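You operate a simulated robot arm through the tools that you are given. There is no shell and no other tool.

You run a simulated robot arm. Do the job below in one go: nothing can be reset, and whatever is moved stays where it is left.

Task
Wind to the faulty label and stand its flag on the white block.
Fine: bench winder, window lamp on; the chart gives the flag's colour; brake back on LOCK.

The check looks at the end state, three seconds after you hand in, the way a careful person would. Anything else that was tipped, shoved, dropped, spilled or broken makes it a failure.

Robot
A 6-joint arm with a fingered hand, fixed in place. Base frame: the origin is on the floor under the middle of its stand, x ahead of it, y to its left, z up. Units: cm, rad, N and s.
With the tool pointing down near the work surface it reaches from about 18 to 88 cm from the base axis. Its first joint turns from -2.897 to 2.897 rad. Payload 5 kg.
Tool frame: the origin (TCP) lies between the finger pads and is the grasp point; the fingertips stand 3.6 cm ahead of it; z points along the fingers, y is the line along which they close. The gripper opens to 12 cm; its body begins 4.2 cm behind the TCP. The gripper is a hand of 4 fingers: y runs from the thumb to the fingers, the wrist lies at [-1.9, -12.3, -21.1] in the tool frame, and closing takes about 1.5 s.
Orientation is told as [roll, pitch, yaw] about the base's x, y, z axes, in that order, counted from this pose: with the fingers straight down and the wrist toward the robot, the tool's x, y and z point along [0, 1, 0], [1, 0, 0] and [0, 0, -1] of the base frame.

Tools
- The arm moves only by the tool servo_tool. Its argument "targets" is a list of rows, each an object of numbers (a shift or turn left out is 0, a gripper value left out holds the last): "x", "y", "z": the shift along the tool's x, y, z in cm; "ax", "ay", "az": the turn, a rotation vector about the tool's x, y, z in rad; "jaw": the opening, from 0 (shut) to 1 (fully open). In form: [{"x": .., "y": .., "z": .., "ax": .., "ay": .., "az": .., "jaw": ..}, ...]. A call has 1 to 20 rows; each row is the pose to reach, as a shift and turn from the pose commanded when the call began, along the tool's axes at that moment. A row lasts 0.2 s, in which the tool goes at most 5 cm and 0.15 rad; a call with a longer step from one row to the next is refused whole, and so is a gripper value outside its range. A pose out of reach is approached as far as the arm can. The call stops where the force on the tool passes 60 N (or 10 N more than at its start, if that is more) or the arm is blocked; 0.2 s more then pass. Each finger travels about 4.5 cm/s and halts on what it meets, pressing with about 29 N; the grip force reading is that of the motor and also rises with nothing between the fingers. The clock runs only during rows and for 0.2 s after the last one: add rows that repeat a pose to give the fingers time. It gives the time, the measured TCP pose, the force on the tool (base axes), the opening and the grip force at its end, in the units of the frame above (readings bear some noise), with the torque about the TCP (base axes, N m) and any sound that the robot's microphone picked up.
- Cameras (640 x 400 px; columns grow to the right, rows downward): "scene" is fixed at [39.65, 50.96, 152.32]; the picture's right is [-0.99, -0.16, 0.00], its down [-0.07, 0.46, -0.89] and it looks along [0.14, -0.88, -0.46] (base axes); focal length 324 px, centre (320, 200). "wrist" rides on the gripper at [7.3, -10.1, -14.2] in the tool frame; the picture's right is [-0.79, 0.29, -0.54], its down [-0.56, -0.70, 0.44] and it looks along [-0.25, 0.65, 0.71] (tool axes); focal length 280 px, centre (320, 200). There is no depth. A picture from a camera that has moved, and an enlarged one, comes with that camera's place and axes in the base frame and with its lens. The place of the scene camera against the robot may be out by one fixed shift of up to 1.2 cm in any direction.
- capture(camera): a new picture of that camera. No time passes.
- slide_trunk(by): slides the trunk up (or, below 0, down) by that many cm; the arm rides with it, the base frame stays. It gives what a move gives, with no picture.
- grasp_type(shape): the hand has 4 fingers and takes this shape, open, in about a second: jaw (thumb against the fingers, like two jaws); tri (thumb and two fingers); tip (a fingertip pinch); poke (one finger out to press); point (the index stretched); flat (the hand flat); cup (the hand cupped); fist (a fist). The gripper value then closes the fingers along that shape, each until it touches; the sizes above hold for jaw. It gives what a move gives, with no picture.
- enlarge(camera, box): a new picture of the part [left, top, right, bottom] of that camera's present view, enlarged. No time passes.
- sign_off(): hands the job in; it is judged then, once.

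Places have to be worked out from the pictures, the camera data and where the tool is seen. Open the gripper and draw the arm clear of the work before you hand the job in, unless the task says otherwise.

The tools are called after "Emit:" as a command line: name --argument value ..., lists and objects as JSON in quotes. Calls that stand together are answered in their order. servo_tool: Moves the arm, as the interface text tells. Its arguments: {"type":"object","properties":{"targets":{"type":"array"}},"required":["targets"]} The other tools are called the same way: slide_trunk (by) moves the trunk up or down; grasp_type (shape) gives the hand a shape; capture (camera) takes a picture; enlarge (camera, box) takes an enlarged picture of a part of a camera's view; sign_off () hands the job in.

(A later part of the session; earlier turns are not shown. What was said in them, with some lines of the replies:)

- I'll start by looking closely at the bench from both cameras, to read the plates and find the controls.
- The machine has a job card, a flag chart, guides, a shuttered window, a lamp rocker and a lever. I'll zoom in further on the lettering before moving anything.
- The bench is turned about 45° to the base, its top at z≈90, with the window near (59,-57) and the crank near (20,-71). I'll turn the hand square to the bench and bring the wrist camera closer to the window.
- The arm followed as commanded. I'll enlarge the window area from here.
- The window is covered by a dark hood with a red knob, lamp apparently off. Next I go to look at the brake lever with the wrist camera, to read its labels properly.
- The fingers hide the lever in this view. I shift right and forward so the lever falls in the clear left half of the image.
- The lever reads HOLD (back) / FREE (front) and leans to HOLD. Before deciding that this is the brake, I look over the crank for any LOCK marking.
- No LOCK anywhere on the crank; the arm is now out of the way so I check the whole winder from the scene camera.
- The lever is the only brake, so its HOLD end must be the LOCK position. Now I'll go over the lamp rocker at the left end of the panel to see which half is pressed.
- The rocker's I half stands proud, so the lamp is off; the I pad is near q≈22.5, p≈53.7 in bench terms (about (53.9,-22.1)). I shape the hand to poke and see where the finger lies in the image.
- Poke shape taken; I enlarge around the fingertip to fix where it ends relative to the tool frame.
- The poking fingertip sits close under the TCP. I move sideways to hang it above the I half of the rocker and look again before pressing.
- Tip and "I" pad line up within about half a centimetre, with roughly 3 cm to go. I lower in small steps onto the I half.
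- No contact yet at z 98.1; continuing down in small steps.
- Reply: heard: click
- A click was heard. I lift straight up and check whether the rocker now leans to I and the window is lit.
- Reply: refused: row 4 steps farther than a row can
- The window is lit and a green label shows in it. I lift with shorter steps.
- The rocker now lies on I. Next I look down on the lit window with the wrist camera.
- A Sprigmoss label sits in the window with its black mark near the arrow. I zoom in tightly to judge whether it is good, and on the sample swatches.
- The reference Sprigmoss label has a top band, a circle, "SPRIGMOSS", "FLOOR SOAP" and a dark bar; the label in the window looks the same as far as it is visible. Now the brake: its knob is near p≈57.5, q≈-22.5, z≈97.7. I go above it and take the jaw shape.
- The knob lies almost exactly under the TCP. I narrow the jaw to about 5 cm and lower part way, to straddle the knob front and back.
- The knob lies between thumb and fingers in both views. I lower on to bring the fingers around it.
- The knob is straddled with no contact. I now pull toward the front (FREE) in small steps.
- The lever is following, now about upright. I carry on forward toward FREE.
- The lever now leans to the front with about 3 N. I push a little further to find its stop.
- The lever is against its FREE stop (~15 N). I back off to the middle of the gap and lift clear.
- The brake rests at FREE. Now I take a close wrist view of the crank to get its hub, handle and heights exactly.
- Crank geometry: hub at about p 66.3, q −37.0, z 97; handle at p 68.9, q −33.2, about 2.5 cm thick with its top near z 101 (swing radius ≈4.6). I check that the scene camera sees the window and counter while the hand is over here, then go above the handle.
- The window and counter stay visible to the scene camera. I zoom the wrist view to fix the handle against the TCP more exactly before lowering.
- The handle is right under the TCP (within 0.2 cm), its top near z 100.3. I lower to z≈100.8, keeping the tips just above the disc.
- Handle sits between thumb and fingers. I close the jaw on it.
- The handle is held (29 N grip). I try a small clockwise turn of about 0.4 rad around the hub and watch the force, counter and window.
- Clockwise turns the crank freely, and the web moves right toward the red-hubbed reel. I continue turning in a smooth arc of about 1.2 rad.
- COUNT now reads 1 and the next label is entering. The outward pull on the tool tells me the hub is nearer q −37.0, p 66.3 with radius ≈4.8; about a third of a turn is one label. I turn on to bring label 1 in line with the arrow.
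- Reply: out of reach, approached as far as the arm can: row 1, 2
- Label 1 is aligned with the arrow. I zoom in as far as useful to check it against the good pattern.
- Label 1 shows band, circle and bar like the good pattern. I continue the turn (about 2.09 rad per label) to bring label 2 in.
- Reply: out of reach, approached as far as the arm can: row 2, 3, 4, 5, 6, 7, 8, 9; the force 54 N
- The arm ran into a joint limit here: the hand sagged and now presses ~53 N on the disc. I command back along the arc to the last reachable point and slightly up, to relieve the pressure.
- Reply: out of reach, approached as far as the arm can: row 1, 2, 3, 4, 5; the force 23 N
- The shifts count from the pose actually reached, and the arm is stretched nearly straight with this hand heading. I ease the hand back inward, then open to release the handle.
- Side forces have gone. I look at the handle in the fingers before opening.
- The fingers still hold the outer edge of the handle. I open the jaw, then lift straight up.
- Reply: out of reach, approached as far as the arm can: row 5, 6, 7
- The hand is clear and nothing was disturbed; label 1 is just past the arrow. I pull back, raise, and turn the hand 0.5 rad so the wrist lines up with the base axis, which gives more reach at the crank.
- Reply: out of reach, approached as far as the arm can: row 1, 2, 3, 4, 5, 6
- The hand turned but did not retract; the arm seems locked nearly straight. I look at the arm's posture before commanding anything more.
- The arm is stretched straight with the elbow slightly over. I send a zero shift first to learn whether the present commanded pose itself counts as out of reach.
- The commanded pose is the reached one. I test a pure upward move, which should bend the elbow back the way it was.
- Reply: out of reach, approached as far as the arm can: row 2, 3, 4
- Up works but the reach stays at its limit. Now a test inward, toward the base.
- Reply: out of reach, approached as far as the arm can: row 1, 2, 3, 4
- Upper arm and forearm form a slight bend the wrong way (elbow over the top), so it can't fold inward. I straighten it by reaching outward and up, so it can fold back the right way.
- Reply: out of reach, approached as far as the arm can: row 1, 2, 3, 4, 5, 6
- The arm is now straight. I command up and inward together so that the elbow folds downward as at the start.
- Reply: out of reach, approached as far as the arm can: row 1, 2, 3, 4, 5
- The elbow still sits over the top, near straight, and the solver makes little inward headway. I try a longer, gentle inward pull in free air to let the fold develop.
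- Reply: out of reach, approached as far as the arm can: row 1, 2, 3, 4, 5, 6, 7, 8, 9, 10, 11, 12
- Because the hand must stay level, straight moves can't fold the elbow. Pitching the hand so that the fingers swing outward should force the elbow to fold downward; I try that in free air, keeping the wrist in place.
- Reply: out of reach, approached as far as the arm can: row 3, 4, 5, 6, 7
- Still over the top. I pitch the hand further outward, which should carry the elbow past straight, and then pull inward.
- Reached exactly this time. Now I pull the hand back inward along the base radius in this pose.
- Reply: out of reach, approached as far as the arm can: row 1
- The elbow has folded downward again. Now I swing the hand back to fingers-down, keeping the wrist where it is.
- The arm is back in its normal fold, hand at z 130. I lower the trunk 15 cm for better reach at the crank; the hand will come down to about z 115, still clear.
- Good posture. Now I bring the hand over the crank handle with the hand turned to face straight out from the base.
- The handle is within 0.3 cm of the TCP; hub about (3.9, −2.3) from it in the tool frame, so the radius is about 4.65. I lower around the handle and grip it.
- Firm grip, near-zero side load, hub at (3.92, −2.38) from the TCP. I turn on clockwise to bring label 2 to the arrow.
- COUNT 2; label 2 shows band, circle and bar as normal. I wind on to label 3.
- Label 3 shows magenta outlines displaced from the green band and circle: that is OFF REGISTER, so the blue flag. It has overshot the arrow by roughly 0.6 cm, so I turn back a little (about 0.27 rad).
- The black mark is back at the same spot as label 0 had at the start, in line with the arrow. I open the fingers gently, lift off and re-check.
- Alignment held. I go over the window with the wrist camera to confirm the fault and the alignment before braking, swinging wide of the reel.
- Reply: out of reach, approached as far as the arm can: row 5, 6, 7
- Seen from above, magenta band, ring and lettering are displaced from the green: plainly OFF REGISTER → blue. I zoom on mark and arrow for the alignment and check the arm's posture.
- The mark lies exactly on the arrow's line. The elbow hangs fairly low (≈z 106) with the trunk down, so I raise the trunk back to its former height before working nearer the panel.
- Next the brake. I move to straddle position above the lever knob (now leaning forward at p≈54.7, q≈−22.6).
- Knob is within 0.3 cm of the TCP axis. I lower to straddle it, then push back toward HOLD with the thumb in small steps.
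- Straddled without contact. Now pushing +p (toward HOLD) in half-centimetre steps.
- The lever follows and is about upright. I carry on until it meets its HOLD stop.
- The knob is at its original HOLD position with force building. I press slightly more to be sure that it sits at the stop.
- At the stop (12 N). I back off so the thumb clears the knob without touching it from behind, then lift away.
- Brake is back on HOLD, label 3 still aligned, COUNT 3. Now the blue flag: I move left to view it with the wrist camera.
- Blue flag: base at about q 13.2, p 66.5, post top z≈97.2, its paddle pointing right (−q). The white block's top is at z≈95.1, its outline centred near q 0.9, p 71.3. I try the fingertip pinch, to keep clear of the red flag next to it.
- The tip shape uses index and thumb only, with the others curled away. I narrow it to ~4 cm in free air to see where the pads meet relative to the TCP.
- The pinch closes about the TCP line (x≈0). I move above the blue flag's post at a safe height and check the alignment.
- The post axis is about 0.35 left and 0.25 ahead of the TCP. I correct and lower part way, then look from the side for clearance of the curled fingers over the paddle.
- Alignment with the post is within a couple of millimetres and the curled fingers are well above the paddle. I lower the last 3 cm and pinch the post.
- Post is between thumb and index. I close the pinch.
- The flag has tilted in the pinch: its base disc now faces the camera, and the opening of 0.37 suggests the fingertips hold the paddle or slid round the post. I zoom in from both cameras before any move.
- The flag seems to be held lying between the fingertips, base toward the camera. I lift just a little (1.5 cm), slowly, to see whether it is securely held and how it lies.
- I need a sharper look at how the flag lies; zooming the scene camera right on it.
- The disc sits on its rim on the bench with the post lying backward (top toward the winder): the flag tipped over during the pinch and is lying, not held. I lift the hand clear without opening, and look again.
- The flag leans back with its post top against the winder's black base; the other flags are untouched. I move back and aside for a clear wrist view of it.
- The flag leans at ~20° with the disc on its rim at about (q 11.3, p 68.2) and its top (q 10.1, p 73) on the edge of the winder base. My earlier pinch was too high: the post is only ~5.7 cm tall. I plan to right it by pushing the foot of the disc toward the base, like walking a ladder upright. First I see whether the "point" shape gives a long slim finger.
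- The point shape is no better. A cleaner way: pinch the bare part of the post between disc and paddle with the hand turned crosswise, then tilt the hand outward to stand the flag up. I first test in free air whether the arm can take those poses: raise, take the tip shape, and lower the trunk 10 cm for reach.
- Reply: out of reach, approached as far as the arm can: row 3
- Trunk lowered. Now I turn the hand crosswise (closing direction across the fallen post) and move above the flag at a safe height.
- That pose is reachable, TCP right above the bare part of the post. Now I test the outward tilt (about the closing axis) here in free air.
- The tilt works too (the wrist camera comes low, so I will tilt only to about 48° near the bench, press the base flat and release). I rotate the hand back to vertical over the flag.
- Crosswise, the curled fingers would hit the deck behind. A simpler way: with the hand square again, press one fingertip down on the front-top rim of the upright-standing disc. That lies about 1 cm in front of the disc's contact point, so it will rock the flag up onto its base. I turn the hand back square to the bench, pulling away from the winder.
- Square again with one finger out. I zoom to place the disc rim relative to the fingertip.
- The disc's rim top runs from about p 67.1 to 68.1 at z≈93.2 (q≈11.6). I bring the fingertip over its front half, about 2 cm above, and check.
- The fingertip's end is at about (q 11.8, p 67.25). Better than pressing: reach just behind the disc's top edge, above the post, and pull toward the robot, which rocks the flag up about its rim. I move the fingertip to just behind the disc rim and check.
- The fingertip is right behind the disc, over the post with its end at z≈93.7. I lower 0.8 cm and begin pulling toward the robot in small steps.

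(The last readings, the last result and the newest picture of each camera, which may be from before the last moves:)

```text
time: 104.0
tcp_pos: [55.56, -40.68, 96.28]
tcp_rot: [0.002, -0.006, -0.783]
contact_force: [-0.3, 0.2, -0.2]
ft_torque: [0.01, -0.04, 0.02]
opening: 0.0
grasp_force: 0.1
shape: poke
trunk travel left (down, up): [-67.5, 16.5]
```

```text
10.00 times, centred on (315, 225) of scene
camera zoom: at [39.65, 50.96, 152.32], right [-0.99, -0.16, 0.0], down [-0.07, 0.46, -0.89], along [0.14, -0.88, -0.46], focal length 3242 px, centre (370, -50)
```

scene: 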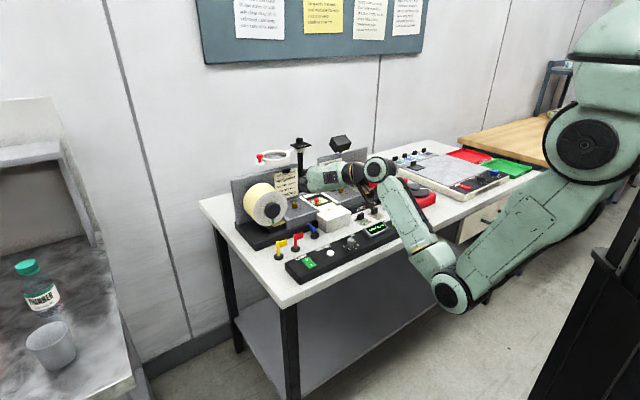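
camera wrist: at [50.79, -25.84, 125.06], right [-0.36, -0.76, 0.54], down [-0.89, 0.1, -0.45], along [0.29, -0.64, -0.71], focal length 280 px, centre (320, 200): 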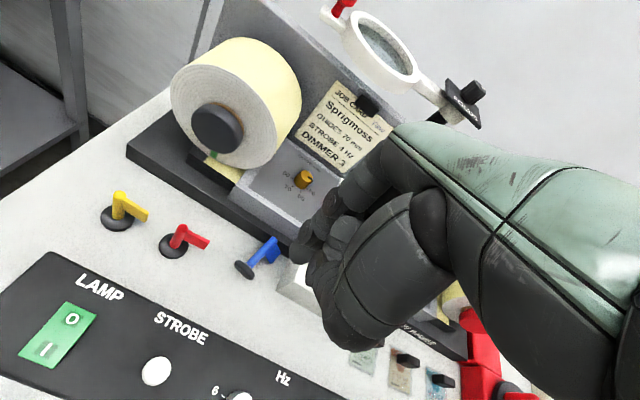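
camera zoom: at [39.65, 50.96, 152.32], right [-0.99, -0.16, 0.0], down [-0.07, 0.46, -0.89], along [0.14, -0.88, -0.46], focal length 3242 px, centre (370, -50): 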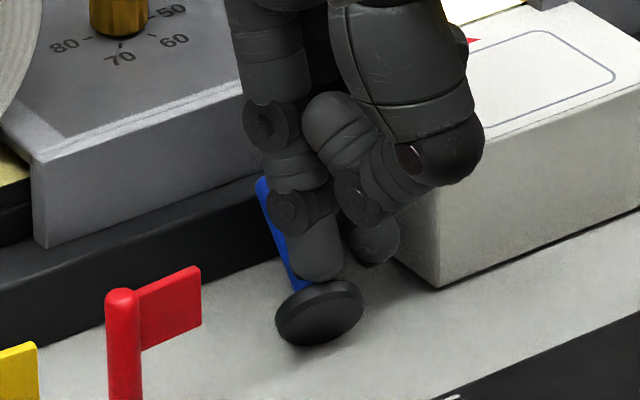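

The disc is tipping up and the post is rising off the winder base. I keep pulling.

Emit:
servo_tool --targets '[{"x": 0.12, "y": -0.4, "z": 0}, {"x": 0.24, "y": -0.78, "z": 0.02}, {"x": 0.35, "y": -1.15, "z": 0.12}]'

Emit:
enlarge --camera "wrist" --box '[220, 190, 360, 310]'

Emit:
enlarge --camera "scene" --box '[295, 205, 335, 245]'

```text
time: 104.8
tcp_pos: [54.99, -39.54, 96.21]
tcp_rot: [0.001, -0.005, -0.784]
contact_force: [-0.3, 0.1, -0.3]
ft_torque: [-0.02, -0.02, 0.01]
opening: 0.0
grasp_force: 0.0
shape: poke
trunk travel left (down, up): [-67.5, 16.5]
```

```text
3.33 times, centred on (290, 250) of wrist
camera zoom: at [52.83, -27.3, 110.42], right [-0.36, -0.76, 0.54], down [-0.89, 0.1, -0.45], along [0.29, -0.64, -0.71], focal length 935 px, centre (420, 33)
```

zoom: 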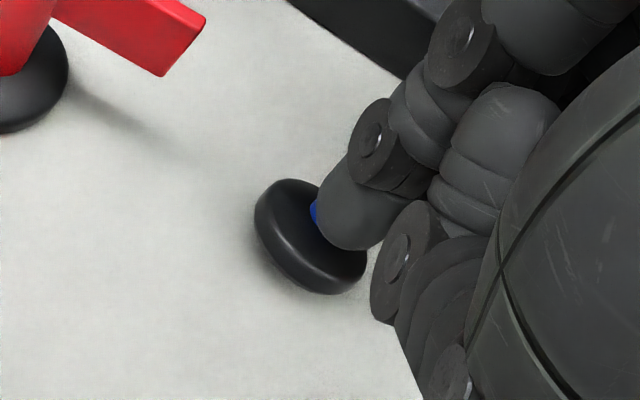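

```text
10.00 times, centred on (315, 225) of scene
camera zoom: at [39.65, 50.96, 152.32], right [-0.99, -0.16, 0.0], down [-0.07, 0.46, -0.89], along [0.14, -0.88, -0.46], focal length 3242 px, centre (370, -50)
```

zoom: 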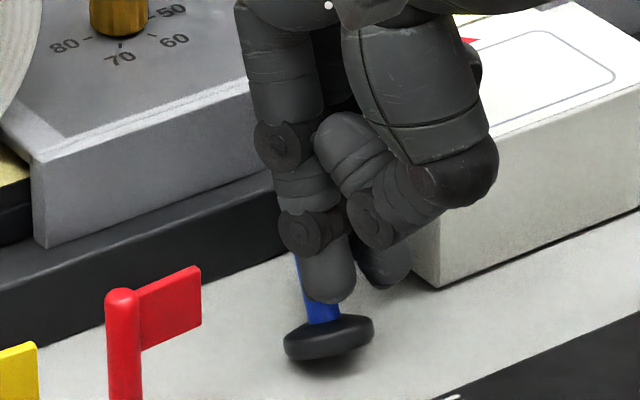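

It is working: the flag is well past the balance point. I continue forward and down a touch to settle the base, then take the finger away forward and up.

Emit:
servo_tool --targets '[{"x": 0.05, "y": -0.39, "z": 0.2}, {"x": 0.15, "y": -0.8, "z": 0.45}, {"x": 0.25, "y": -1.2, "z": 0.65}, {"x": 0.35, "y": -1.6, "z": 0.8}]'

Emit:
enlarge --camera "wrist" --box '[220, 190, 360, 310]'

Emit:
enlarge --camera "scene" --box '[295, 205, 335, 245]'

```text
time: 105.8
tcp_pos: [54.08, -38.22, 95.46]
tcp_rot: [0.001, -0.007, -0.783]
contact_force: [0.6, 0.4, 1.1]
ft_torque: [0.01, -0.01, 0.01]
opening: 0.0
grasp_force: 0.0
shape: poke
trunk travel left (down, up): [-67.5, 16.5]
```

```text
3.33 times, centred on (290, 250) of wrist
camera zoom: at [51.97, -25.94, 109.62], right [-0.36, -0.76, 0.54], down [-0.89, 0.1, -0.45], along [0.29, -0.64, -0.71], focal length 935 px, centre (420, 33)
```

zoom: 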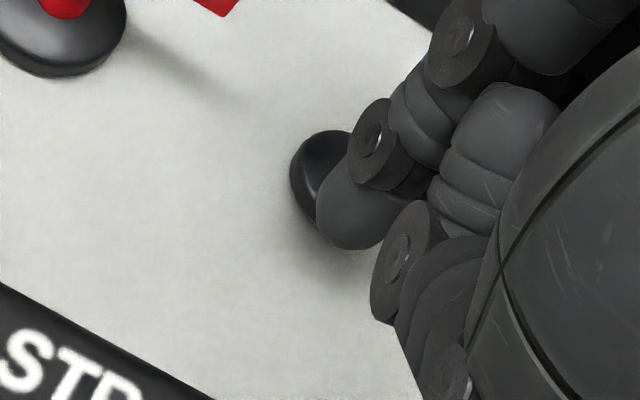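

```text
10.00 times, centred on (315, 225) of scene
camera zoom: at [39.65, 50.96, 152.32], right [-0.99, -0.16, 0.0], down [-0.07, 0.46, -0.89], along [0.14, -0.88, -0.46], focal length 3242 px, centre (370, -50)
```

zoom: 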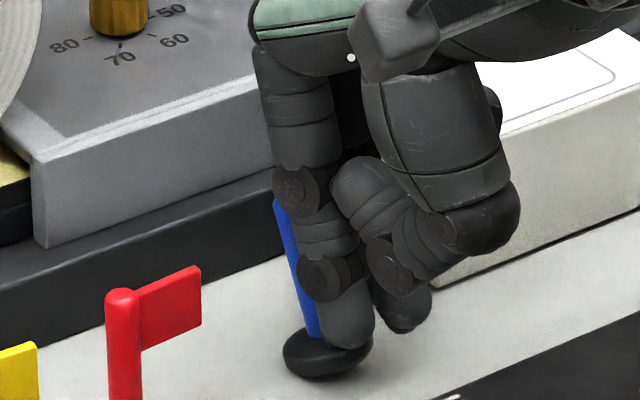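

The base is nearly flat. I withdraw the finger forward and then up, letting the flag settle.

Emit:
servo_tool --targets '[{"y": -0.5, "z": -0.1}, {"y": -1.0, "z": -0.2}, {"y": -1.6, "z": -0.5}, {"y": -2.4, "z": -1.2}, {"y": -3, "z": -3}, {"y": -3, "z": -6}, {"y": -3, "z": -9}]'

Emit:
enlarge --camera "scene" --box '[280, 195, 350, 255]'

Emit:
capture --camera "wrist"

```text
time: 107.4
tcp_pos: [51.85, -36.07, 104.51]
tcp_rot: [0.003, -0.005, -0.784]
contact_force: [0.2, -0.6, -0.9]
ft_torque: [0.0, 0.01, 0.02]
opening: 0.0
grasp_force: 0.0
shape: poke
trunk travel left (down, up): [-67.5, 16.5]
```

```text
6.67 times, centred on (315, 225) of scene
camera zoom: at [39.65, 50.96, 152.32], right [-0.99, -0.16, 0.0], down [-0.07, 0.46, -0.89], along [0.14, -0.88, -0.46], focal length 2161 px, centre (353, 33)
```

zoom: 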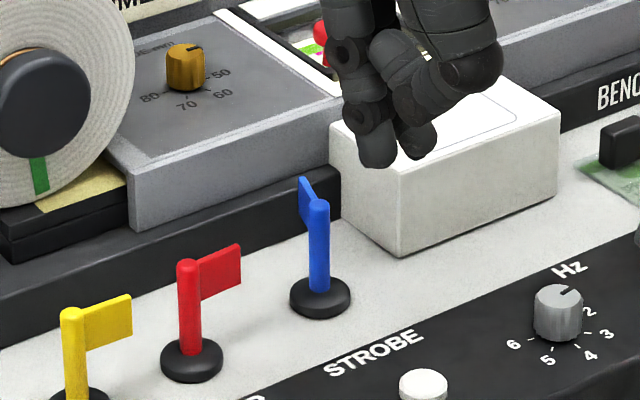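

```text
taken
camera wrist: at [49.71, -23.75, 118.6], right [-0.36, -0.76, 0.54], down [-0.89, 0.1, -0.45], along [0.29, -0.64, -0.71], focal length 280 px, centre (320, 200)
```

wrist: 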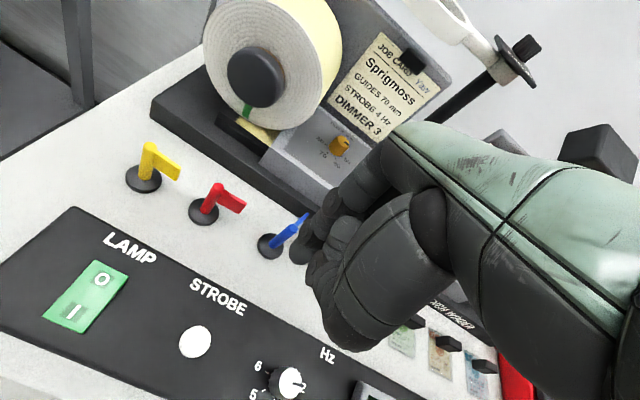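

The blue flag stands upright again, its paddle now pointing back. I measure it closely for a proper, lower grip.

Emit:
enlarge --camera "wrist" --box '[220, 190, 340, 290]'

Emit:
enlarge --camera "scene" --box '[300, 215, 330, 245]'

```text
4.00 times, centred on (280, 240) of wrist
camera zoom: at [49.71, -23.75, 118.6], right [-0.36, -0.76, 0.54], down [-0.89, 0.1, -0.45], along [0.29, -0.64, -0.71], focal length 1122 px, centre (480, 40)
```

zoom: 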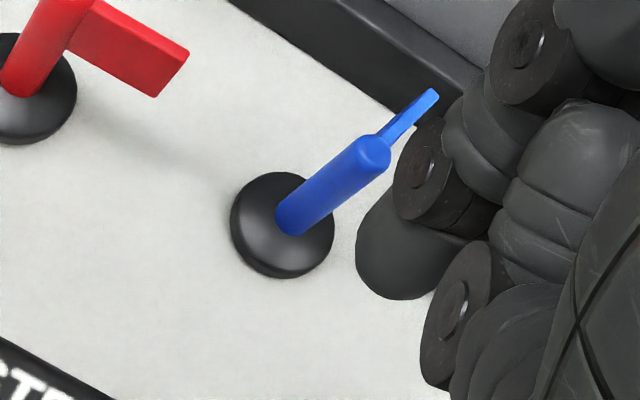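

```text
13.33 times, centred on (315, 230) of scene
camera zoom: at [39.65, 50.96, 152.32], right [-0.99, -0.16, 0.0], down [-0.07, 0.46, -0.89], along [0.14, -0.88, -0.46], focal length 4322 px, centre (387, -200)
```

zoom: 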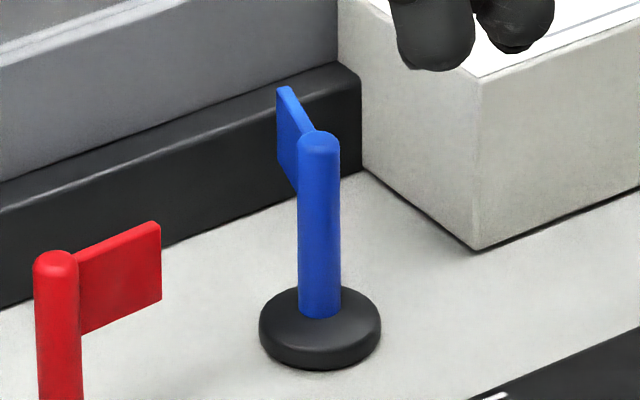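

Flag now at about q 11.9, p 67.45, top z≈95.8, paddle pointing back. I will pinch its post crosswise (perpendicular to the paddle) and lower down this time. First I raise, take the tip shape and turn the hand above it.

Emit:
servo_tool --targets '[{"z": -3}, {"z": -6}]'

Emit:
grasp_type --shape "tip"

Emit:
servo_tool --targets '[{"x": 0.1, "y": 0.6, "az": -0.12, "jaw": 0.35}, {"x": 0.1, "y": 1.1, "az": -0.25, "jaw": 0.35}, {"x": 0.2, "y": 1.6, "az": -0.37, "jaw": 0.35}, {"x": 0.3, "y": 2.2, "az": -0.5, "jaw": 0.35}, {"x": 0.3, "y": 2.7, "az": -0.62, "jaw": 0.35}, {"x": 0.4, "y": 3.3, "az": -0.74, "jaw": 0.35}, {"x": 0.5, "y": 3.8, "az": -0.87, "jaw": 0.35}, {"x": 0.5, "y": 4.4, "az": -0.99, "jaw": 0.35}, {"x": 0.6, "y": 4.9, "az": -1.12, "jaw": 0.35}, {"x": 0.67, "y": 5.47, "az": -1.235, "jaw": 0.35}]'

Emit:
capture --camera "wrist"

Emit:
enlarge --camera "wrist" --box '[190, 210, 340, 360]'

```text
time: 108.0
tcp_pos: [51.99, -36.09, 110.35]
tcp_rot: [0.002, -0.004, -0.784]
contact_force: [0.3, -0.8, 0.0]
ft_torque: [0.0, 0.0, 0.06]
opening: 0.0
grasp_force: 0.1
shape: poke
trunk travel left (down, up): [-67.5, 16.5]
```

```text
time: 108.9
tcp_pos: [51.97, -36.06, 110.43]
tcp_rot: [0.002, -0.005, -0.784]
contact_force: [0.1, -0.4, -0.1]
ft_torque: [-0.01, 0.02, 0.02]
opening: 11.99
grasp_force: 0.1
shape: tip
trunk travel left (down, up): [-67.5, 16.5]
```

```text
time: 111.1
tcp_pos: [56.38, -39.4, 110.38]
tcp_rot: [-0.003, -0.004, 0.452]
contact_force: [-0.3, -0.4, -0.6]
ft_torque: [0.01, 0.02, -0.01]
opening: 4.29
grasp_force: 0.0
shape: tip
trunk travel left (down, up): [-67.5, 16.5]
```

```text
taken
camera wrist: at [43.92, -37.42, 124.51], right [0.6, -0.58, 0.55], down [-0.38, -0.81, -0.44], along [0.7, 0.06, -0.71], focal length 280 px, centre (320, 200)
```

wrist: 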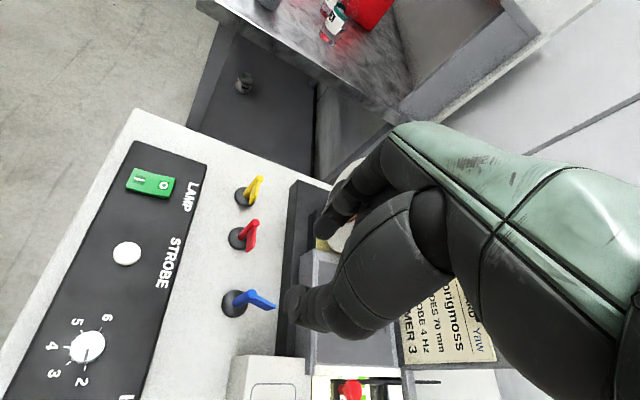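

```text
2.67 times, centred on (265, 285) of wrist
camera zoom: at [43.92, -37.42, 124.51], right [0.6, -0.58, 0.55], down [-0.38, -0.81, -0.44], along [0.7, 0.06, -0.71], focal length 748 px, centre (467, -27)
```

zoom: 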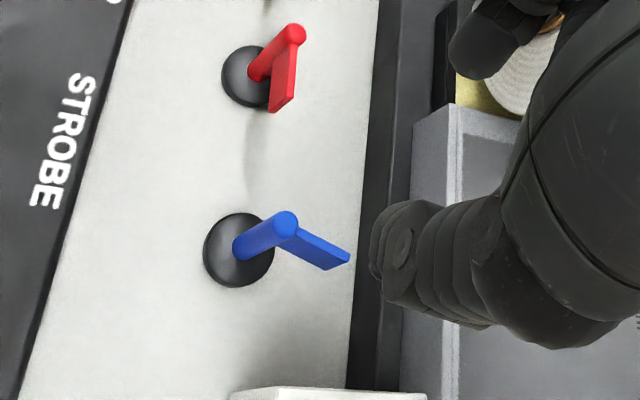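

The post lies at (0.18, −0.14) in the tool frame and the paddle is square to the closing direction. I shift 0.14 and lower in stages.

Emit:
servo_tool --targets '[{"y": -0.14, "z": 4}, {"y": -0.14, "z": 8}, {"y": -0.14, "z": 11}]'

Emit:
enlarge --camera "wrist" --box '[230, 200, 370, 340]'

Emit:
enlarge --camera "scene" --box '[290, 190, 350, 250]'

```text
time: 111.9
tcp_pos: [56.31, -39.48, 99.28]
tcp_rot: [-0.006, -0.004, 0.45]
contact_force: [0.0, 0.7, -0.2]
ft_torque: [-0.04, 0.0, 0.01]
opening: 4.29
grasp_force: 0.0
shape: tip
trunk travel left (down, up): [-67.5, 16.5]
```

```text
2.86 times, centred on (300, 270) of wrist
camera zoom: at [43.91, -37.44, 113.4], right [0.6, -0.58, 0.55], down [-0.38, -0.81, -0.44], along [0.7, 0.06, -0.71], focal length 801 px, centre (377, 0)
```

zoom: 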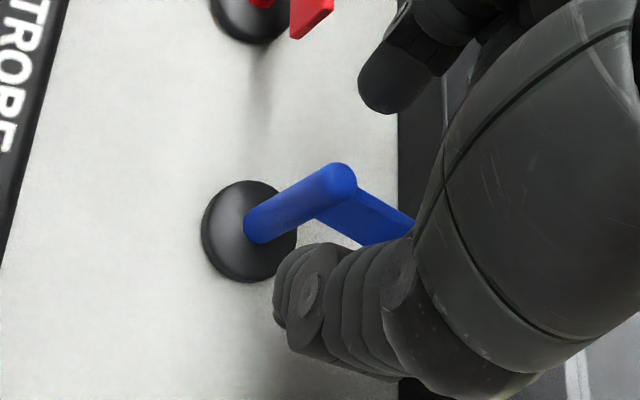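

```text
6.67 times, centred on (320, 220) of scene
camera zoom: at [39.65, 50.96, 152.32], right [-0.99, -0.16, 0.0], down [-0.07, 0.46, -0.89], along [0.14, -0.88, -0.46], focal length 2161 px, centre (320, 67)
```

zoom: 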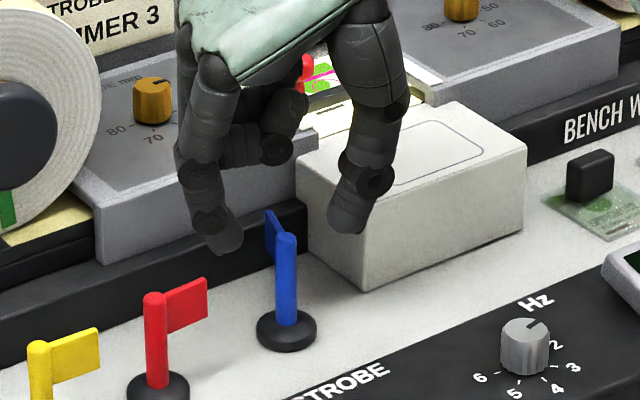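

Thumb and index straddle the post evenly. I lower the last 4.3 cm so that the tips end just above the disc.

Emit:
servo_tool --targets '[{"x": -0.1, "z": 1.5}, {"x": -0.1, "z": 3}, {"x": -0.1, "z": 4.2}]'

Emit:
enlarge --camera "wrist" --box '[230, 200, 370, 340]'

Emit:
enlarge --camera "scene" --box '[295, 205, 340, 250]'

```text
time: 112.7
tcp_pos: [56.23, -39.68, 95.19]
tcp_rot: [-0.005, -0.004, 0.45]
contact_force: [-1.0, -0.4, 1.0]
ft_torque: [-0.01, 0.0, -0.01]
opening: 4.27
grasp_force: 0.1
shape: tip
trunk travel left (down, up): [-67.5, 16.5]
```

```text
2.86 times, centred on (300, 270) of wrist
camera zoom: at [43.94, -37.48, 109.43], right [0.6, -0.58, 0.55], down [-0.38, -0.81, -0.44], along [0.7, 0.06, -0.71], focal length 801 px, centre (377, 0)
```

zoom: 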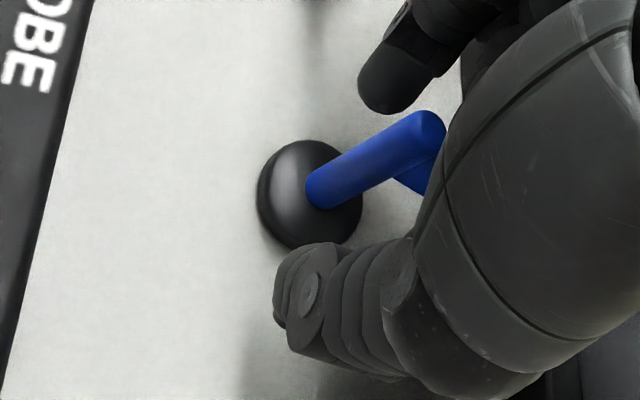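

```text
8.89 times, centred on (318, 228) of scene
camera zoom: at [39.65, 50.96, 152.32], right [-0.99, -0.16, 0.0], down [-0.07, 0.46, -0.89], along [0.14, -0.88, -0.46], focal length 2882 px, centre (342, -44)
```

zoom: 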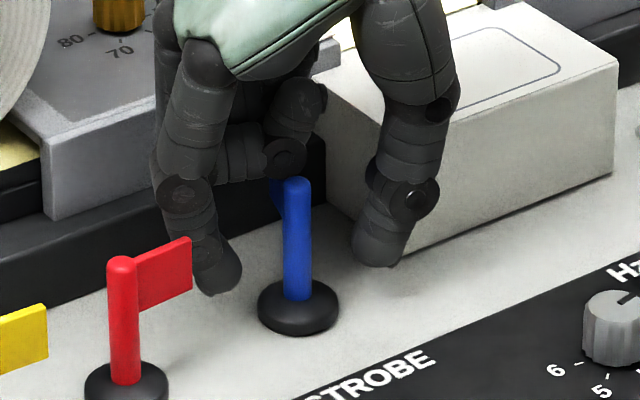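

Both tips are now low beside the post. I close the pinch gradually.

Emit:
servo_tool --targets '[{"jaw": 0.25}, {"jaw": 0.18}, {"jaw": 0.12}, {"jaw": 0.08}, {"jaw": 0.04}, {"jaw": 0.0}, {"jaw": 0.0}]'

Emit:
enlarge --camera "wrist" --box '[230, 200, 370, 340]'

Emit:
enlarge --camera "scene" --box '[295, 205, 340, 250]'

```text
time: 114.3
tcp_pos: [56.41, -39.48, 95.21]
tcp_rot: [-0.005, -0.003, 0.449]
contact_force: [-0.3, 0.2, 0.5]
ft_torque: [-0.02, -0.01, 0.0]
opening: 0.6
grasp_force: 29.2
shape: tip
trunk travel left (down, up): [-67.5, 16.5]
```

```text
2.86 times, centred on (300, 270) of wrist
camera zoom: at [43.95, -37.48, 109.41], right [0.6, -0.58, 0.55], down [-0.38, -0.81, -0.44], along [0.7, 0.06, -0.71], focal length 801 px, centre (377, 0)
```

zoom: 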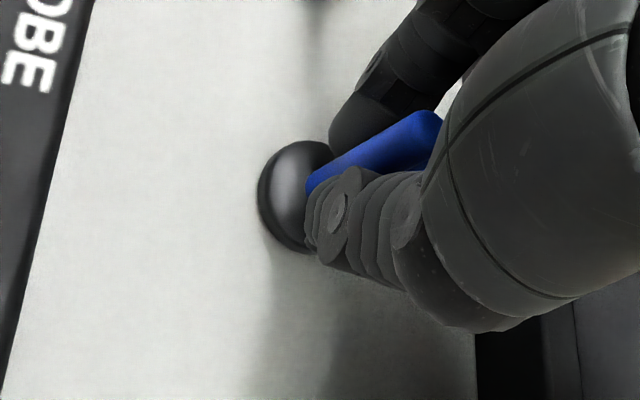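

```text
8.89 times, centred on (318, 228) of scene
camera zoom: at [39.65, 50.96, 152.32], right [-0.99, -0.16, 0.0], down [-0.07, 0.46, -0.89], along [0.14, -0.88, -0.46], focal length 2882 px, centre (342, -44)
```

zoom: 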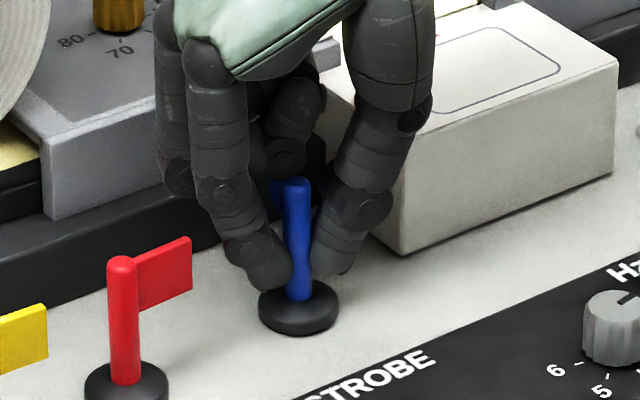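

The post is pinched squarely and the flag stays upright. I lift it slowly and check.

Emit:
servo_tool --targets '[{"z": -0.5, "jaw": 0}, {"z": -1.0, "jaw": 0}, {"z": -1.5, "jaw": 0}, {"z": -2.0, "jaw": 0}]'

Emit:
enlarge --camera "scene" --box '[295, 200, 340, 245]'

```text
time: 115.3
tcp_pos: [56.21, -39.61, 97.18]
tcp_rot: [-0.004, -0.001, 0.451]
contact_force: [-0.7, -1.0, -1.1]
ft_torque: [-0.01, 0.02, 0.01]
opening: 0.56
grasp_force: 29.2
shape: tip
trunk travel left (down, up): [-67.5, 16.5]
```

```text
8.89 times, centred on (318, 222) of scene
camera zoom: at [39.65, 50.96, 152.32], right [-0.99, -0.16, 0.0], down [-0.07, 0.46, -0.89], along [0.14, -0.88, -0.46], focal length 2882 px, centre (342, 0)
```

zoom: 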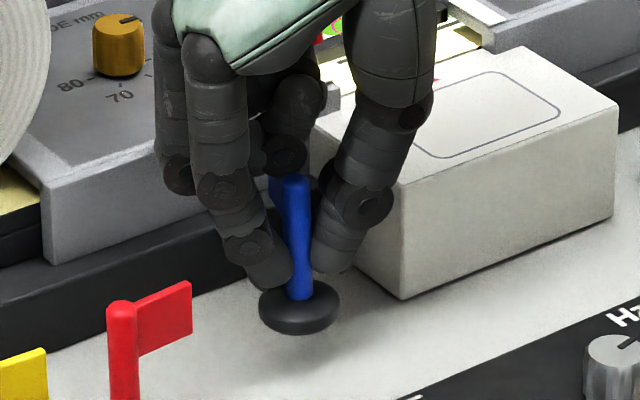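

Held upright. I lift it well above everything, slowly.

Emit:
servo_tool --targets '[{"z": -1.5, "jaw": 0}, {"z": -3, "jaw": 0}, {"z": -4.5, "jaw": 0}, {"z": -6, "jaw": 0}, {"z": -7.5, "jaw": 0}, {"z": -9, "jaw": 0}, {"z": -10, "jaw": 0}]'

Emit:
enlarge --camera "scene" --box '[285, 160, 365, 240]'

```text
time: 116.9
tcp_pos: [56.23, -39.63, 107.16]
tcp_rot: [-0.003, -0.004, 0.452]
contact_force: [-0.7, -0.1, -0.8]
ft_torque: [-0.03, 0.03, 0.01]
opening: 0.58
grasp_force: 28.8
shape: tip
trunk travel left (down, up): [-67.5, 16.5]
```

```text
5.00 times, centred on (325, 200) of scene
camera zoom: at [39.65, 50.96, 152.32], right [-0.99, -0.16, 0.0], down [-0.07, 0.46, -0.89], along [0.14, -0.88, -0.46], focal length 1621 px, centre (295, 200)
```

zoom: 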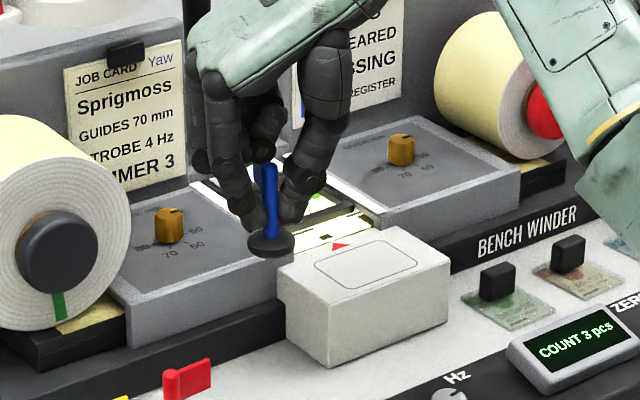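

Now I turn the hand back square to the bench while carrying the flag gently to above the white block.

Emit:
servo_tool --targets '[{"x": -0.57, "y": -0.78, "az": 0.103, "jaw": 0}, {"x": -1.14, "y": -1.55, "az": 0.206, "jaw": 0}, {"x": -1.71, "y": -2.33, "az": 0.309, "jaw": 0}, {"x": -2.28, "y": -3.1, "az": 0.412, "jaw": 0}, {"x": -2.85, "y": -3.88, "az": 0.515, "jaw": 0}, {"x": -3.43, "y": -4.65, "az": 0.618, "jaw": 0}, {"x": -4.0, "y": -5.43, "az": 0.721, "jaw": 0}, {"x": -4.57, "y": -6.2, "az": 0.824, "jaw": 0}, {"x": -5.14, "y": -6.98, "az": 0.927, "jaw": 0}, {"x": -5.7, "y": -7.76, "az": 1.03, "jaw": 0}, {"x": -6.28, "y": -8.53, "az": 1.133, "jaw": 0}, {"x": -6.85, "y": -9.31, "az": 1.235, "jaw": 0}]'

Emit:
capture --camera "wrist"

Emit:
enlarge --camera "scene" --box '[295, 160, 375, 230]'

```text
time: 119.5
tcp_pos: [50.83, -49.9, 107.33]
tcp_rot: [0.003, -0.003, -0.787]
contact_force: [0.3, 0.2, 0.4]
ft_torque: [-0.01, -0.03, 0.01]
opening: 0.57
grasp_force: 29.4
shape: tip
trunk travel left (down, up): [-67.5, 16.5]
```

```text
taken
camera wrist: at [48.59, -37.63, 121.38], right [-0.36, -0.76, 0.54], down [-0.89, 0.1, -0.45], along [0.29, -0.64, -0.71], focal length 280 px, centre (320, 200)
```

wrist: 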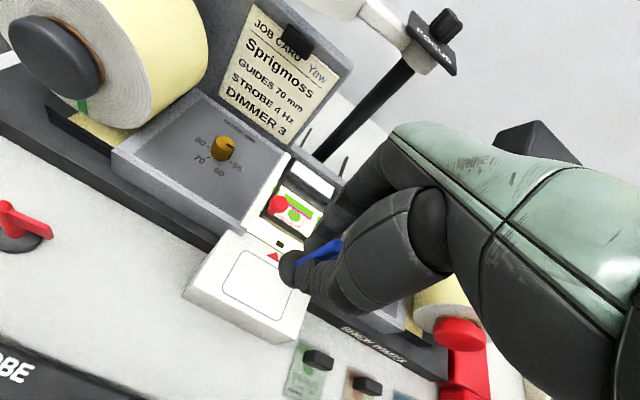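

```text
5.71 times, centred on (335, 195) of scene
camera zoom: at [39.65, 50.96, 152.32], right [-0.99, -0.16, 0.0], down [-0.07, 0.46, -0.89], along [0.14, -0.88, -0.46], focal length 1852 px, centre (234, 229)
```

zoom: 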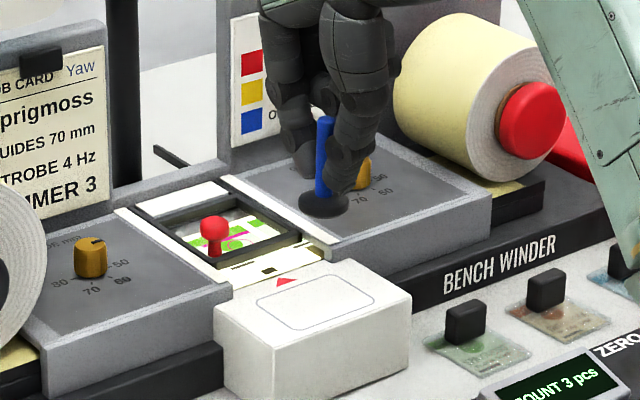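

The flag hangs straight over the block. I zoom the wrist view to place its base within the block's outline before lowering.

Emit:
enlarge --camera "wrist" --box '[180, 210, 360, 360]'

```text
2.67 times, centred on (270, 285) of wrist
camera zoom: at [48.59, -37.63, 121.38], right [-0.36, -0.76, 0.54], down [-0.89, 0.1, -0.45], along [0.29, -0.64, -0.71], focal length 748 px, centre (453, -27)
```

zoom: 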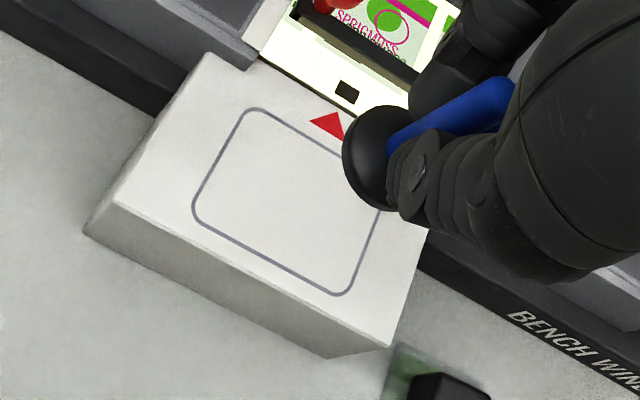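

Base centre is about (0.9, 70.8), outline centre (0.7, 71.3). I shift by (−0.2, +0.45) and lower to just above the block.

Emit:
servo_tool --targets '[{"x": -0.1, "y": 0.2, "z": 1, "jaw": 0}, {"x": -0.2, "y": 0.45, "z": 2.2, "jaw": 0}, {"x": -0.2, "y": 0.45, "z": 3.4, "jaw": 0}, {"x": -0.2, "y": 0.45, "z": 4.5, "jaw": 0}, {"x": -0.2, "y": 0.45, "z": 5.4, "jaw": 0}, {"x": -0.2, "y": 0.45, "z": 6.0, "jaw": 0}]'

Emit:
enlarge --camera "wrist" --box '[220, 190, 360, 310]'

Emit:
enlarge --camera "scene" --box '[305, 180, 355, 225]'

```text
time: 120.9
tcp_pos: [50.98, -50.32, 101.17]
tcp_rot: [0.001, -0.006, -0.783]
contact_force: [0.1, 0.6, -1.0]
ft_torque: [0.0, -0.01, -0.03]
opening: 0.58
grasp_force: 28.6
shape: tip
trunk travel left (down, up): [-67.5, 16.5]
```

```text
3.33 times, centred on (290, 250) of wrist
camera zoom: at [48.84, -38.09, 115.39], right [-0.36, -0.76, 0.54], down [-0.89, 0.1, -0.45], along [0.29, -0.64, -0.71], focal length 935 px, centre (420, 33)
```

zoom: 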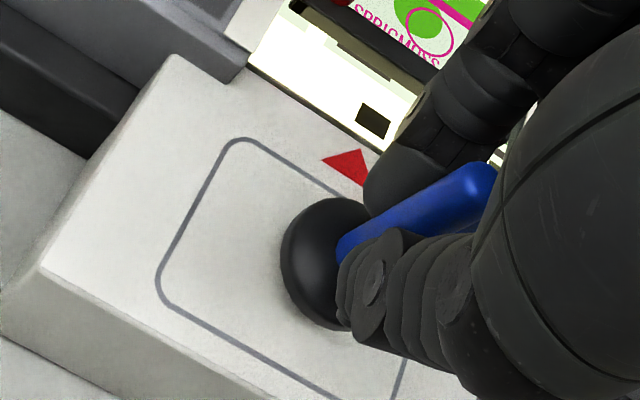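

```text
8.89 times, centred on (330, 202) of scene
camera zoom: at [39.65, 50.96, 152.32], right [-0.99, -0.16, 0.0], down [-0.07, 0.46, -0.89], along [0.14, -0.88, -0.46], focal length 2882 px, centre (231, 178)
```

zoom: 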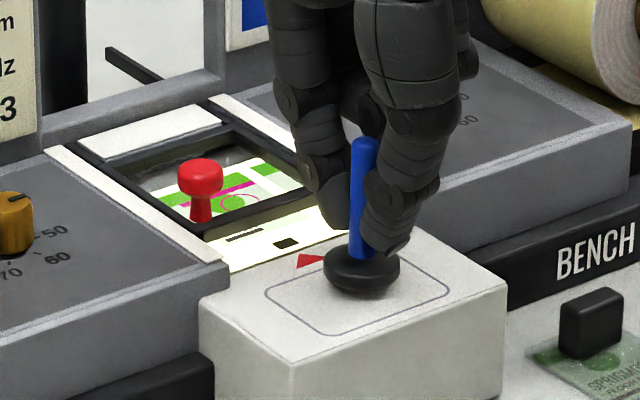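

About 0.9 cm to go and well inside the outline. I lower in small steps, watching for contact.

Emit:
servo_tool --targets '[{"z": 0.3, "jaw": 0}, {"z": 0.6, "jaw": 0}, {"z": 0.75, "jaw": 0}, {"z": 0.85, "jaw": 0}]'

Emit:
enlarge --camera "scene" --box '[315, 190, 350, 220]'

```text
time: 121.9
tcp_pos: [51.01, -50.32, 100.65]
tcp_rot: [0.002, -0.008, -0.784]
contact_force: [0.0, 1.0, 7.8]
ft_torque: [-0.05, 0.04, -0.01]
opening: 0.55
grasp_force: 29.1
shape: tip
trunk travel left (down, up): [-67.5, 16.5]
```

```text
13.33 times, centred on (332, 205) of scene
camera zoom: at [39.65, 50.96, 152.32], right [-0.99, -0.16, 0.0], down [-0.07, 0.46, -0.89], along [0.14, -0.88, -0.46], focal length 4322 px, centre (153, 133)
```

zoom: 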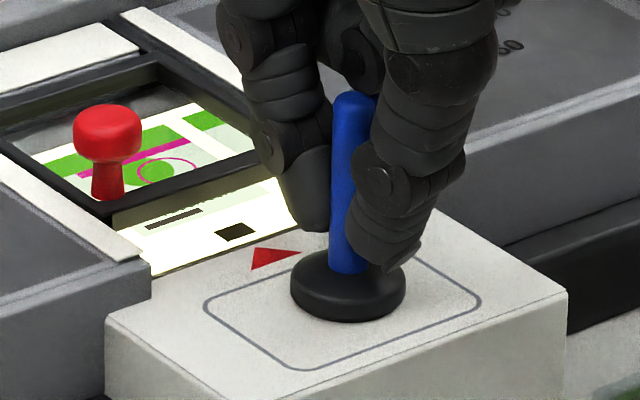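

The base is on the block (about 8 N). I ease the pressure off a touch, then open the fingers slowly.

Emit:
servo_tool --targets '[{"z": -0.2, "jaw": 0}, {"z": -0.25, "jaw": 0.06}, {"z": -0.25, "jaw": 0.1}, {"z": -0.25, "jaw": 0.16}, {"z": -0.25, "jaw": 0.24}, {"z": -0.25, "jaw": 0.3}, {"z": -0.25, "jaw": 0.3}]'

Emit:
enlarge --camera "scene" --box '[310, 185, 355, 222]'

Emit:
enlarge --camera "wrist" --box '[220, 190, 360, 310]'

```text
time: 123.5
tcp_pos: [50.93, -50.35, 100.61]
tcp_rot: [0.001, -0.006, -0.784]
contact_force: [0.6, 1.2, 1.6]
ft_torque: [-0.05, 0.03, -0.01]
opening: 3.55
grasp_force: 0.0
shape: tip
trunk travel left (down, up): [-67.5, 16.5]
```

```text
10.81 times, centred on (332, 204) of scene
camera zoom: at [39.65, 50.96, 152.32], right [-0.99, -0.16, 0.0], down [-0.07, 0.46, -0.89], along [0.14, -0.88, -0.46], focal length 3505 px, centre (185, 162)
```

zoom: 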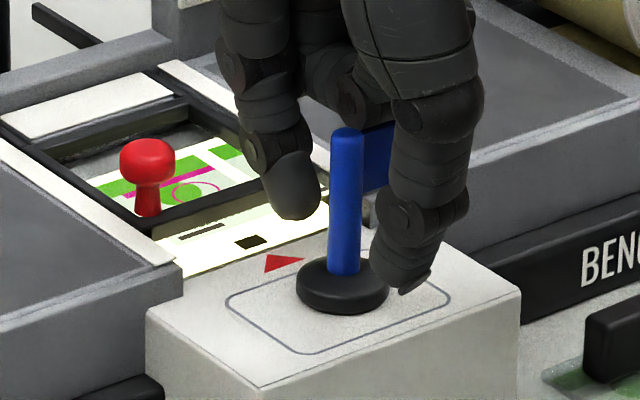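

```text
3.33 times, centred on (290, 250) of wrist
camera zoom: at [48.85, -38.05, 114.84], right [-0.36, -0.76, 0.54], down [-0.89, 0.1, -0.45], along [0.29, -0.64, -0.71], focal length 935 px, centre (420, 33)
```

zoom: 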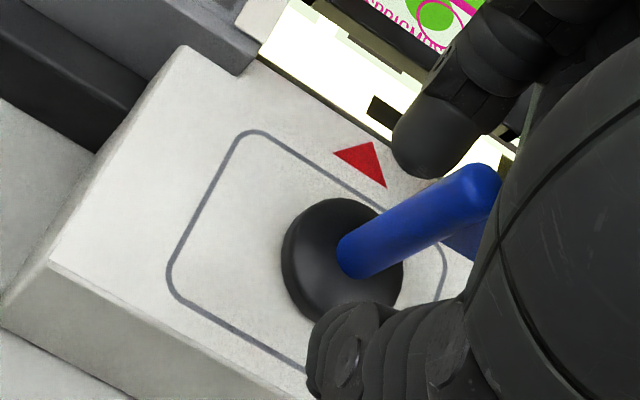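

The blue flag stands upright within the outline and the fingers are clear. I lift straight up.

Emit:
servo_tool --targets '[{"z": -0.5}, {"z": -1}, {"z": -2}, {"z": -3.5}, {"z": -5.5}, {"z": -8}, {"z": -11}]'

Emit:
enlarge --camera "scene" --box '[285, 170, 385, 260]'

```text
time: 125.1
tcp_pos: [50.81, -50.29, 111.71]
tcp_rot: [0.004, -0.005, -0.782]
contact_force: [-0.1, -0.3, -0.3]
ft_torque: [0.01, 0.01, 0.01]
opening: 3.6
grasp_force: 0.0
shape: tip
trunk travel left (down, up): [-67.5, 16.5]
```

```text
4.44 times, centred on (335, 215) of scene
camera zoom: at [39.65, 50.96, 152.32], right [-0.99, -0.16, 0.0], down [-0.07, 0.46, -0.89], along [0.14, -0.88, -0.46], focal length 1441 px, centre (253, 133)
```

zoom: 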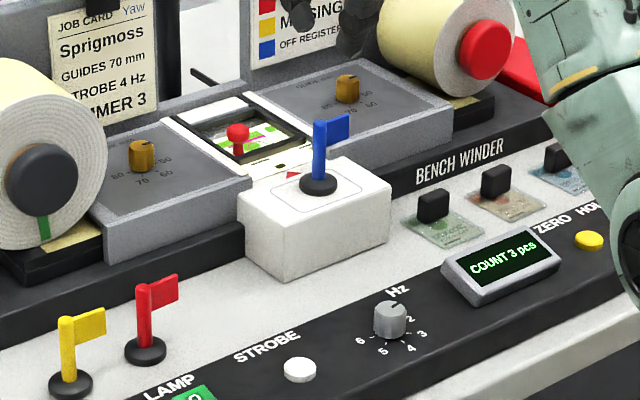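

The flag stands on the block. I raise the trunk back and draw the arm away to the right and up, clear of the work.

Emit:
slide_trunk --by 10

Emit:
servo_tool --targets '[{"x": -3, "y": -1}, {"x": -7, "y": -3}, {"x": -11, "y": -5}, {"x": -15, "y": -6}, {"x": -19.5, "y": -7}, {"x": -24, "y": -8}, {"x": -28.5, "y": -9}]'

Emit:
capture --camera "scene"

Emit:
enlarge --camera "scene" --box '[312, 180, 344, 210]'

Emit:
enlarge --camera "scene" --box '[350, 150, 450, 240]'

Emit:
enlarge --camera "scene" --box '[230, 130, 350, 280]'

```text
time: 126.5
tcp_pos: [50.82, -50.28, 121.62]
tcp_rot: [0.001, -0.005, -0.783]
contact_force: [0.4, 0.3, -0.1]
ft_torque: [0.01, -0.01, -0.01]
opening: 3.54
grasp_force: 0.0
shape: tip
trunk travel left (down, up): [-77.5, 6.5]
```

```text
time: 128.1
tcp_pos: [24.07, -64.35, 121.66]
tcp_rot: [0.001, -0.005, -0.785]
contact_force: [0.4, -0.1, -0.1]
ft_torque: [0.02, -0.04, 0.0]
opening: 3.56
grasp_force: 0.1
shape: tip
trunk travel left (down, up): [-77.5, 6.5]
```

```text
taken
```

scene: 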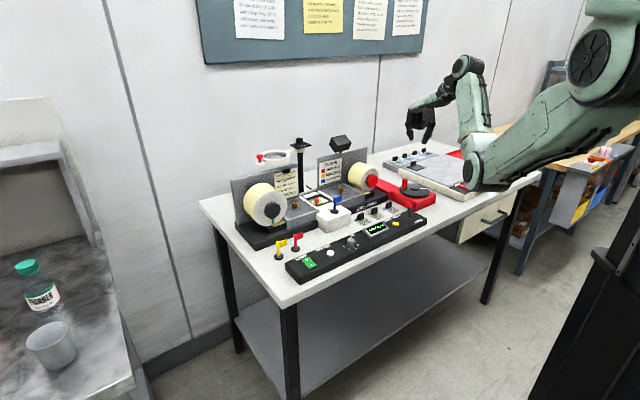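

```text
13.33 times, centred on (328, 195) of scene
camera zoom: at [39.65, 50.96, 152.32], right [-0.99, -0.16, 0.0], down [-0.07, 0.46, -0.89], along [0.14, -0.88, -0.46], focal length 4322 px, centre (213, 267)
```

zoom: 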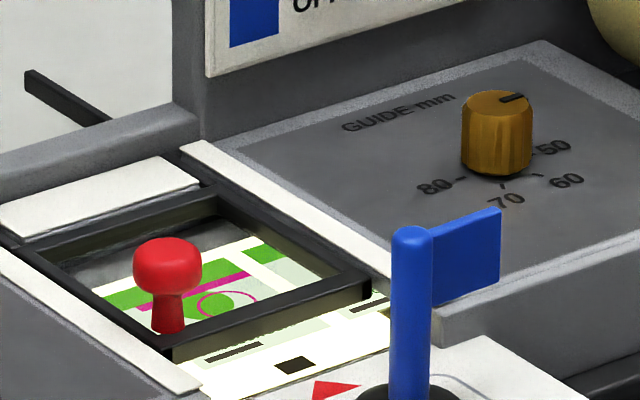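

```text
4.44 times, centred on (400, 195) of scene
camera zoom: at [39.65, 50.96, 152.32], right [-0.99, -0.16, 0.0], down [-0.07, 0.46, -0.89], along [0.14, -0.88, -0.46], focal length 1441 px, centre (-36, 222)
```

zoom: 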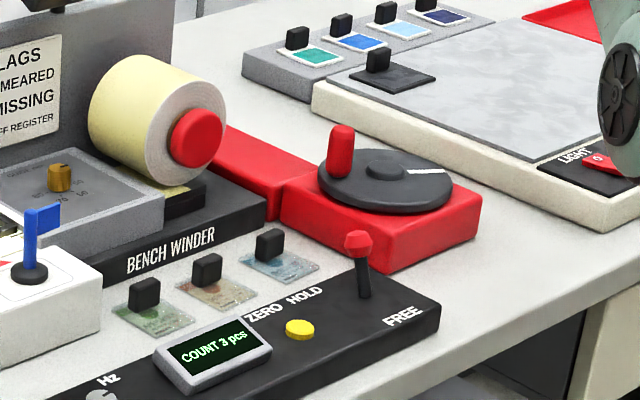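

```text
2.67 times, centred on (290, 205) of scene
camera zoom: at [39.65, 50.96, 152.32], right [-0.99, -0.16, 0.0], down [-0.07, 0.46, -0.89], along [0.14, -0.88, -0.46], focal length 864 px, centre (400, 187)
```

zoom: 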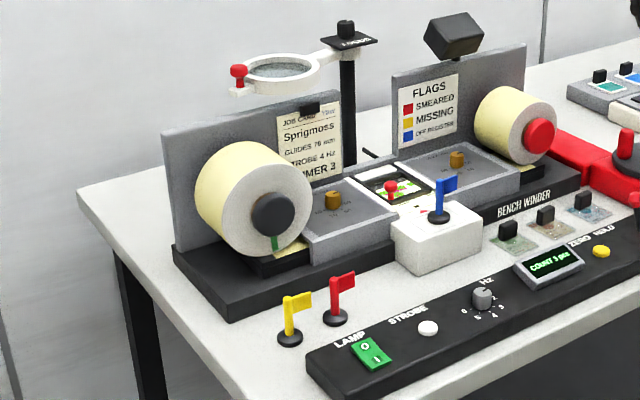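

Everything checks: lamp on, label 3 (off register) at the arrow, lever on HOLD, blue flag upright on the block, other items in place. I open the hand fully where it is, high and clear, and then hand in.

Emit:
servo_tool --targets '[{"jaw": 0.6}, {"jaw": 1.0}, {"jaw": 1.0}, {"jaw": 1.0}, {"jaw": 1.0}]'

Emit:
enlarge --camera "scene" --box '[300, 170, 450, 240]'

```text
time: 129.3
tcp_pos: [24.19, -64.29, 121.95]
tcp_rot: [0.002, -0.007, -0.783]
contact_force: [0.2, 0.5, -0.5]
ft_torque: [-0.02, -0.03, 0.03]
opening: 11.94
grasp_force: 0.1
shape: tip
trunk travel left (down, up): [-77.5, 6.5]
```

```text
4.27 times, centred on (375, 205) of scene
camera zoom: at [39.65, 50.96, 152.32], right [-0.99, -0.16, 0.0], down [-0.07, 0.46, -0.89], along [0.14, -0.88, -0.46], focal length 1383 px, centre (85, 179)
```

zoom: 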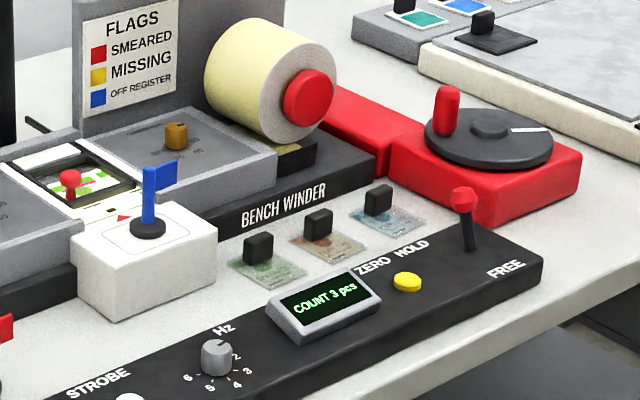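

The final state is as wanted and the arm is clear with the hand open; I hand the job in.

Emit:
sign_off

```text
The job is handed in.
```

The winder is stopped on the faulty label with the blue flag standing on the white block. The job is handed in, but I haven't seen the check's result.

- **Fault:** label 3 (the display reads COUNT 3) has its magenta print shifted off the green. The chart calls that OFF REGISTER, which is blue. Its black mark lines up with the red arrow on the block.
- **Lamp:** the LAMP rocker is on I and the window is lit.
- **Brake:** the lever is back at its HOLD stop. I found no position marked LOCK, only HOLD and FREE, so I took HOLD to mean LOCK.
- **Flag:** my first grip was too high and tipped the blue flag over. It leaned against the winder's black base until I stood it up again and placed it upright inside the outline on the block.
- **Everything else:** in the last pictures the other flags, the knobs and the cards looked undisturbed. The arm is clear and the hand is open.
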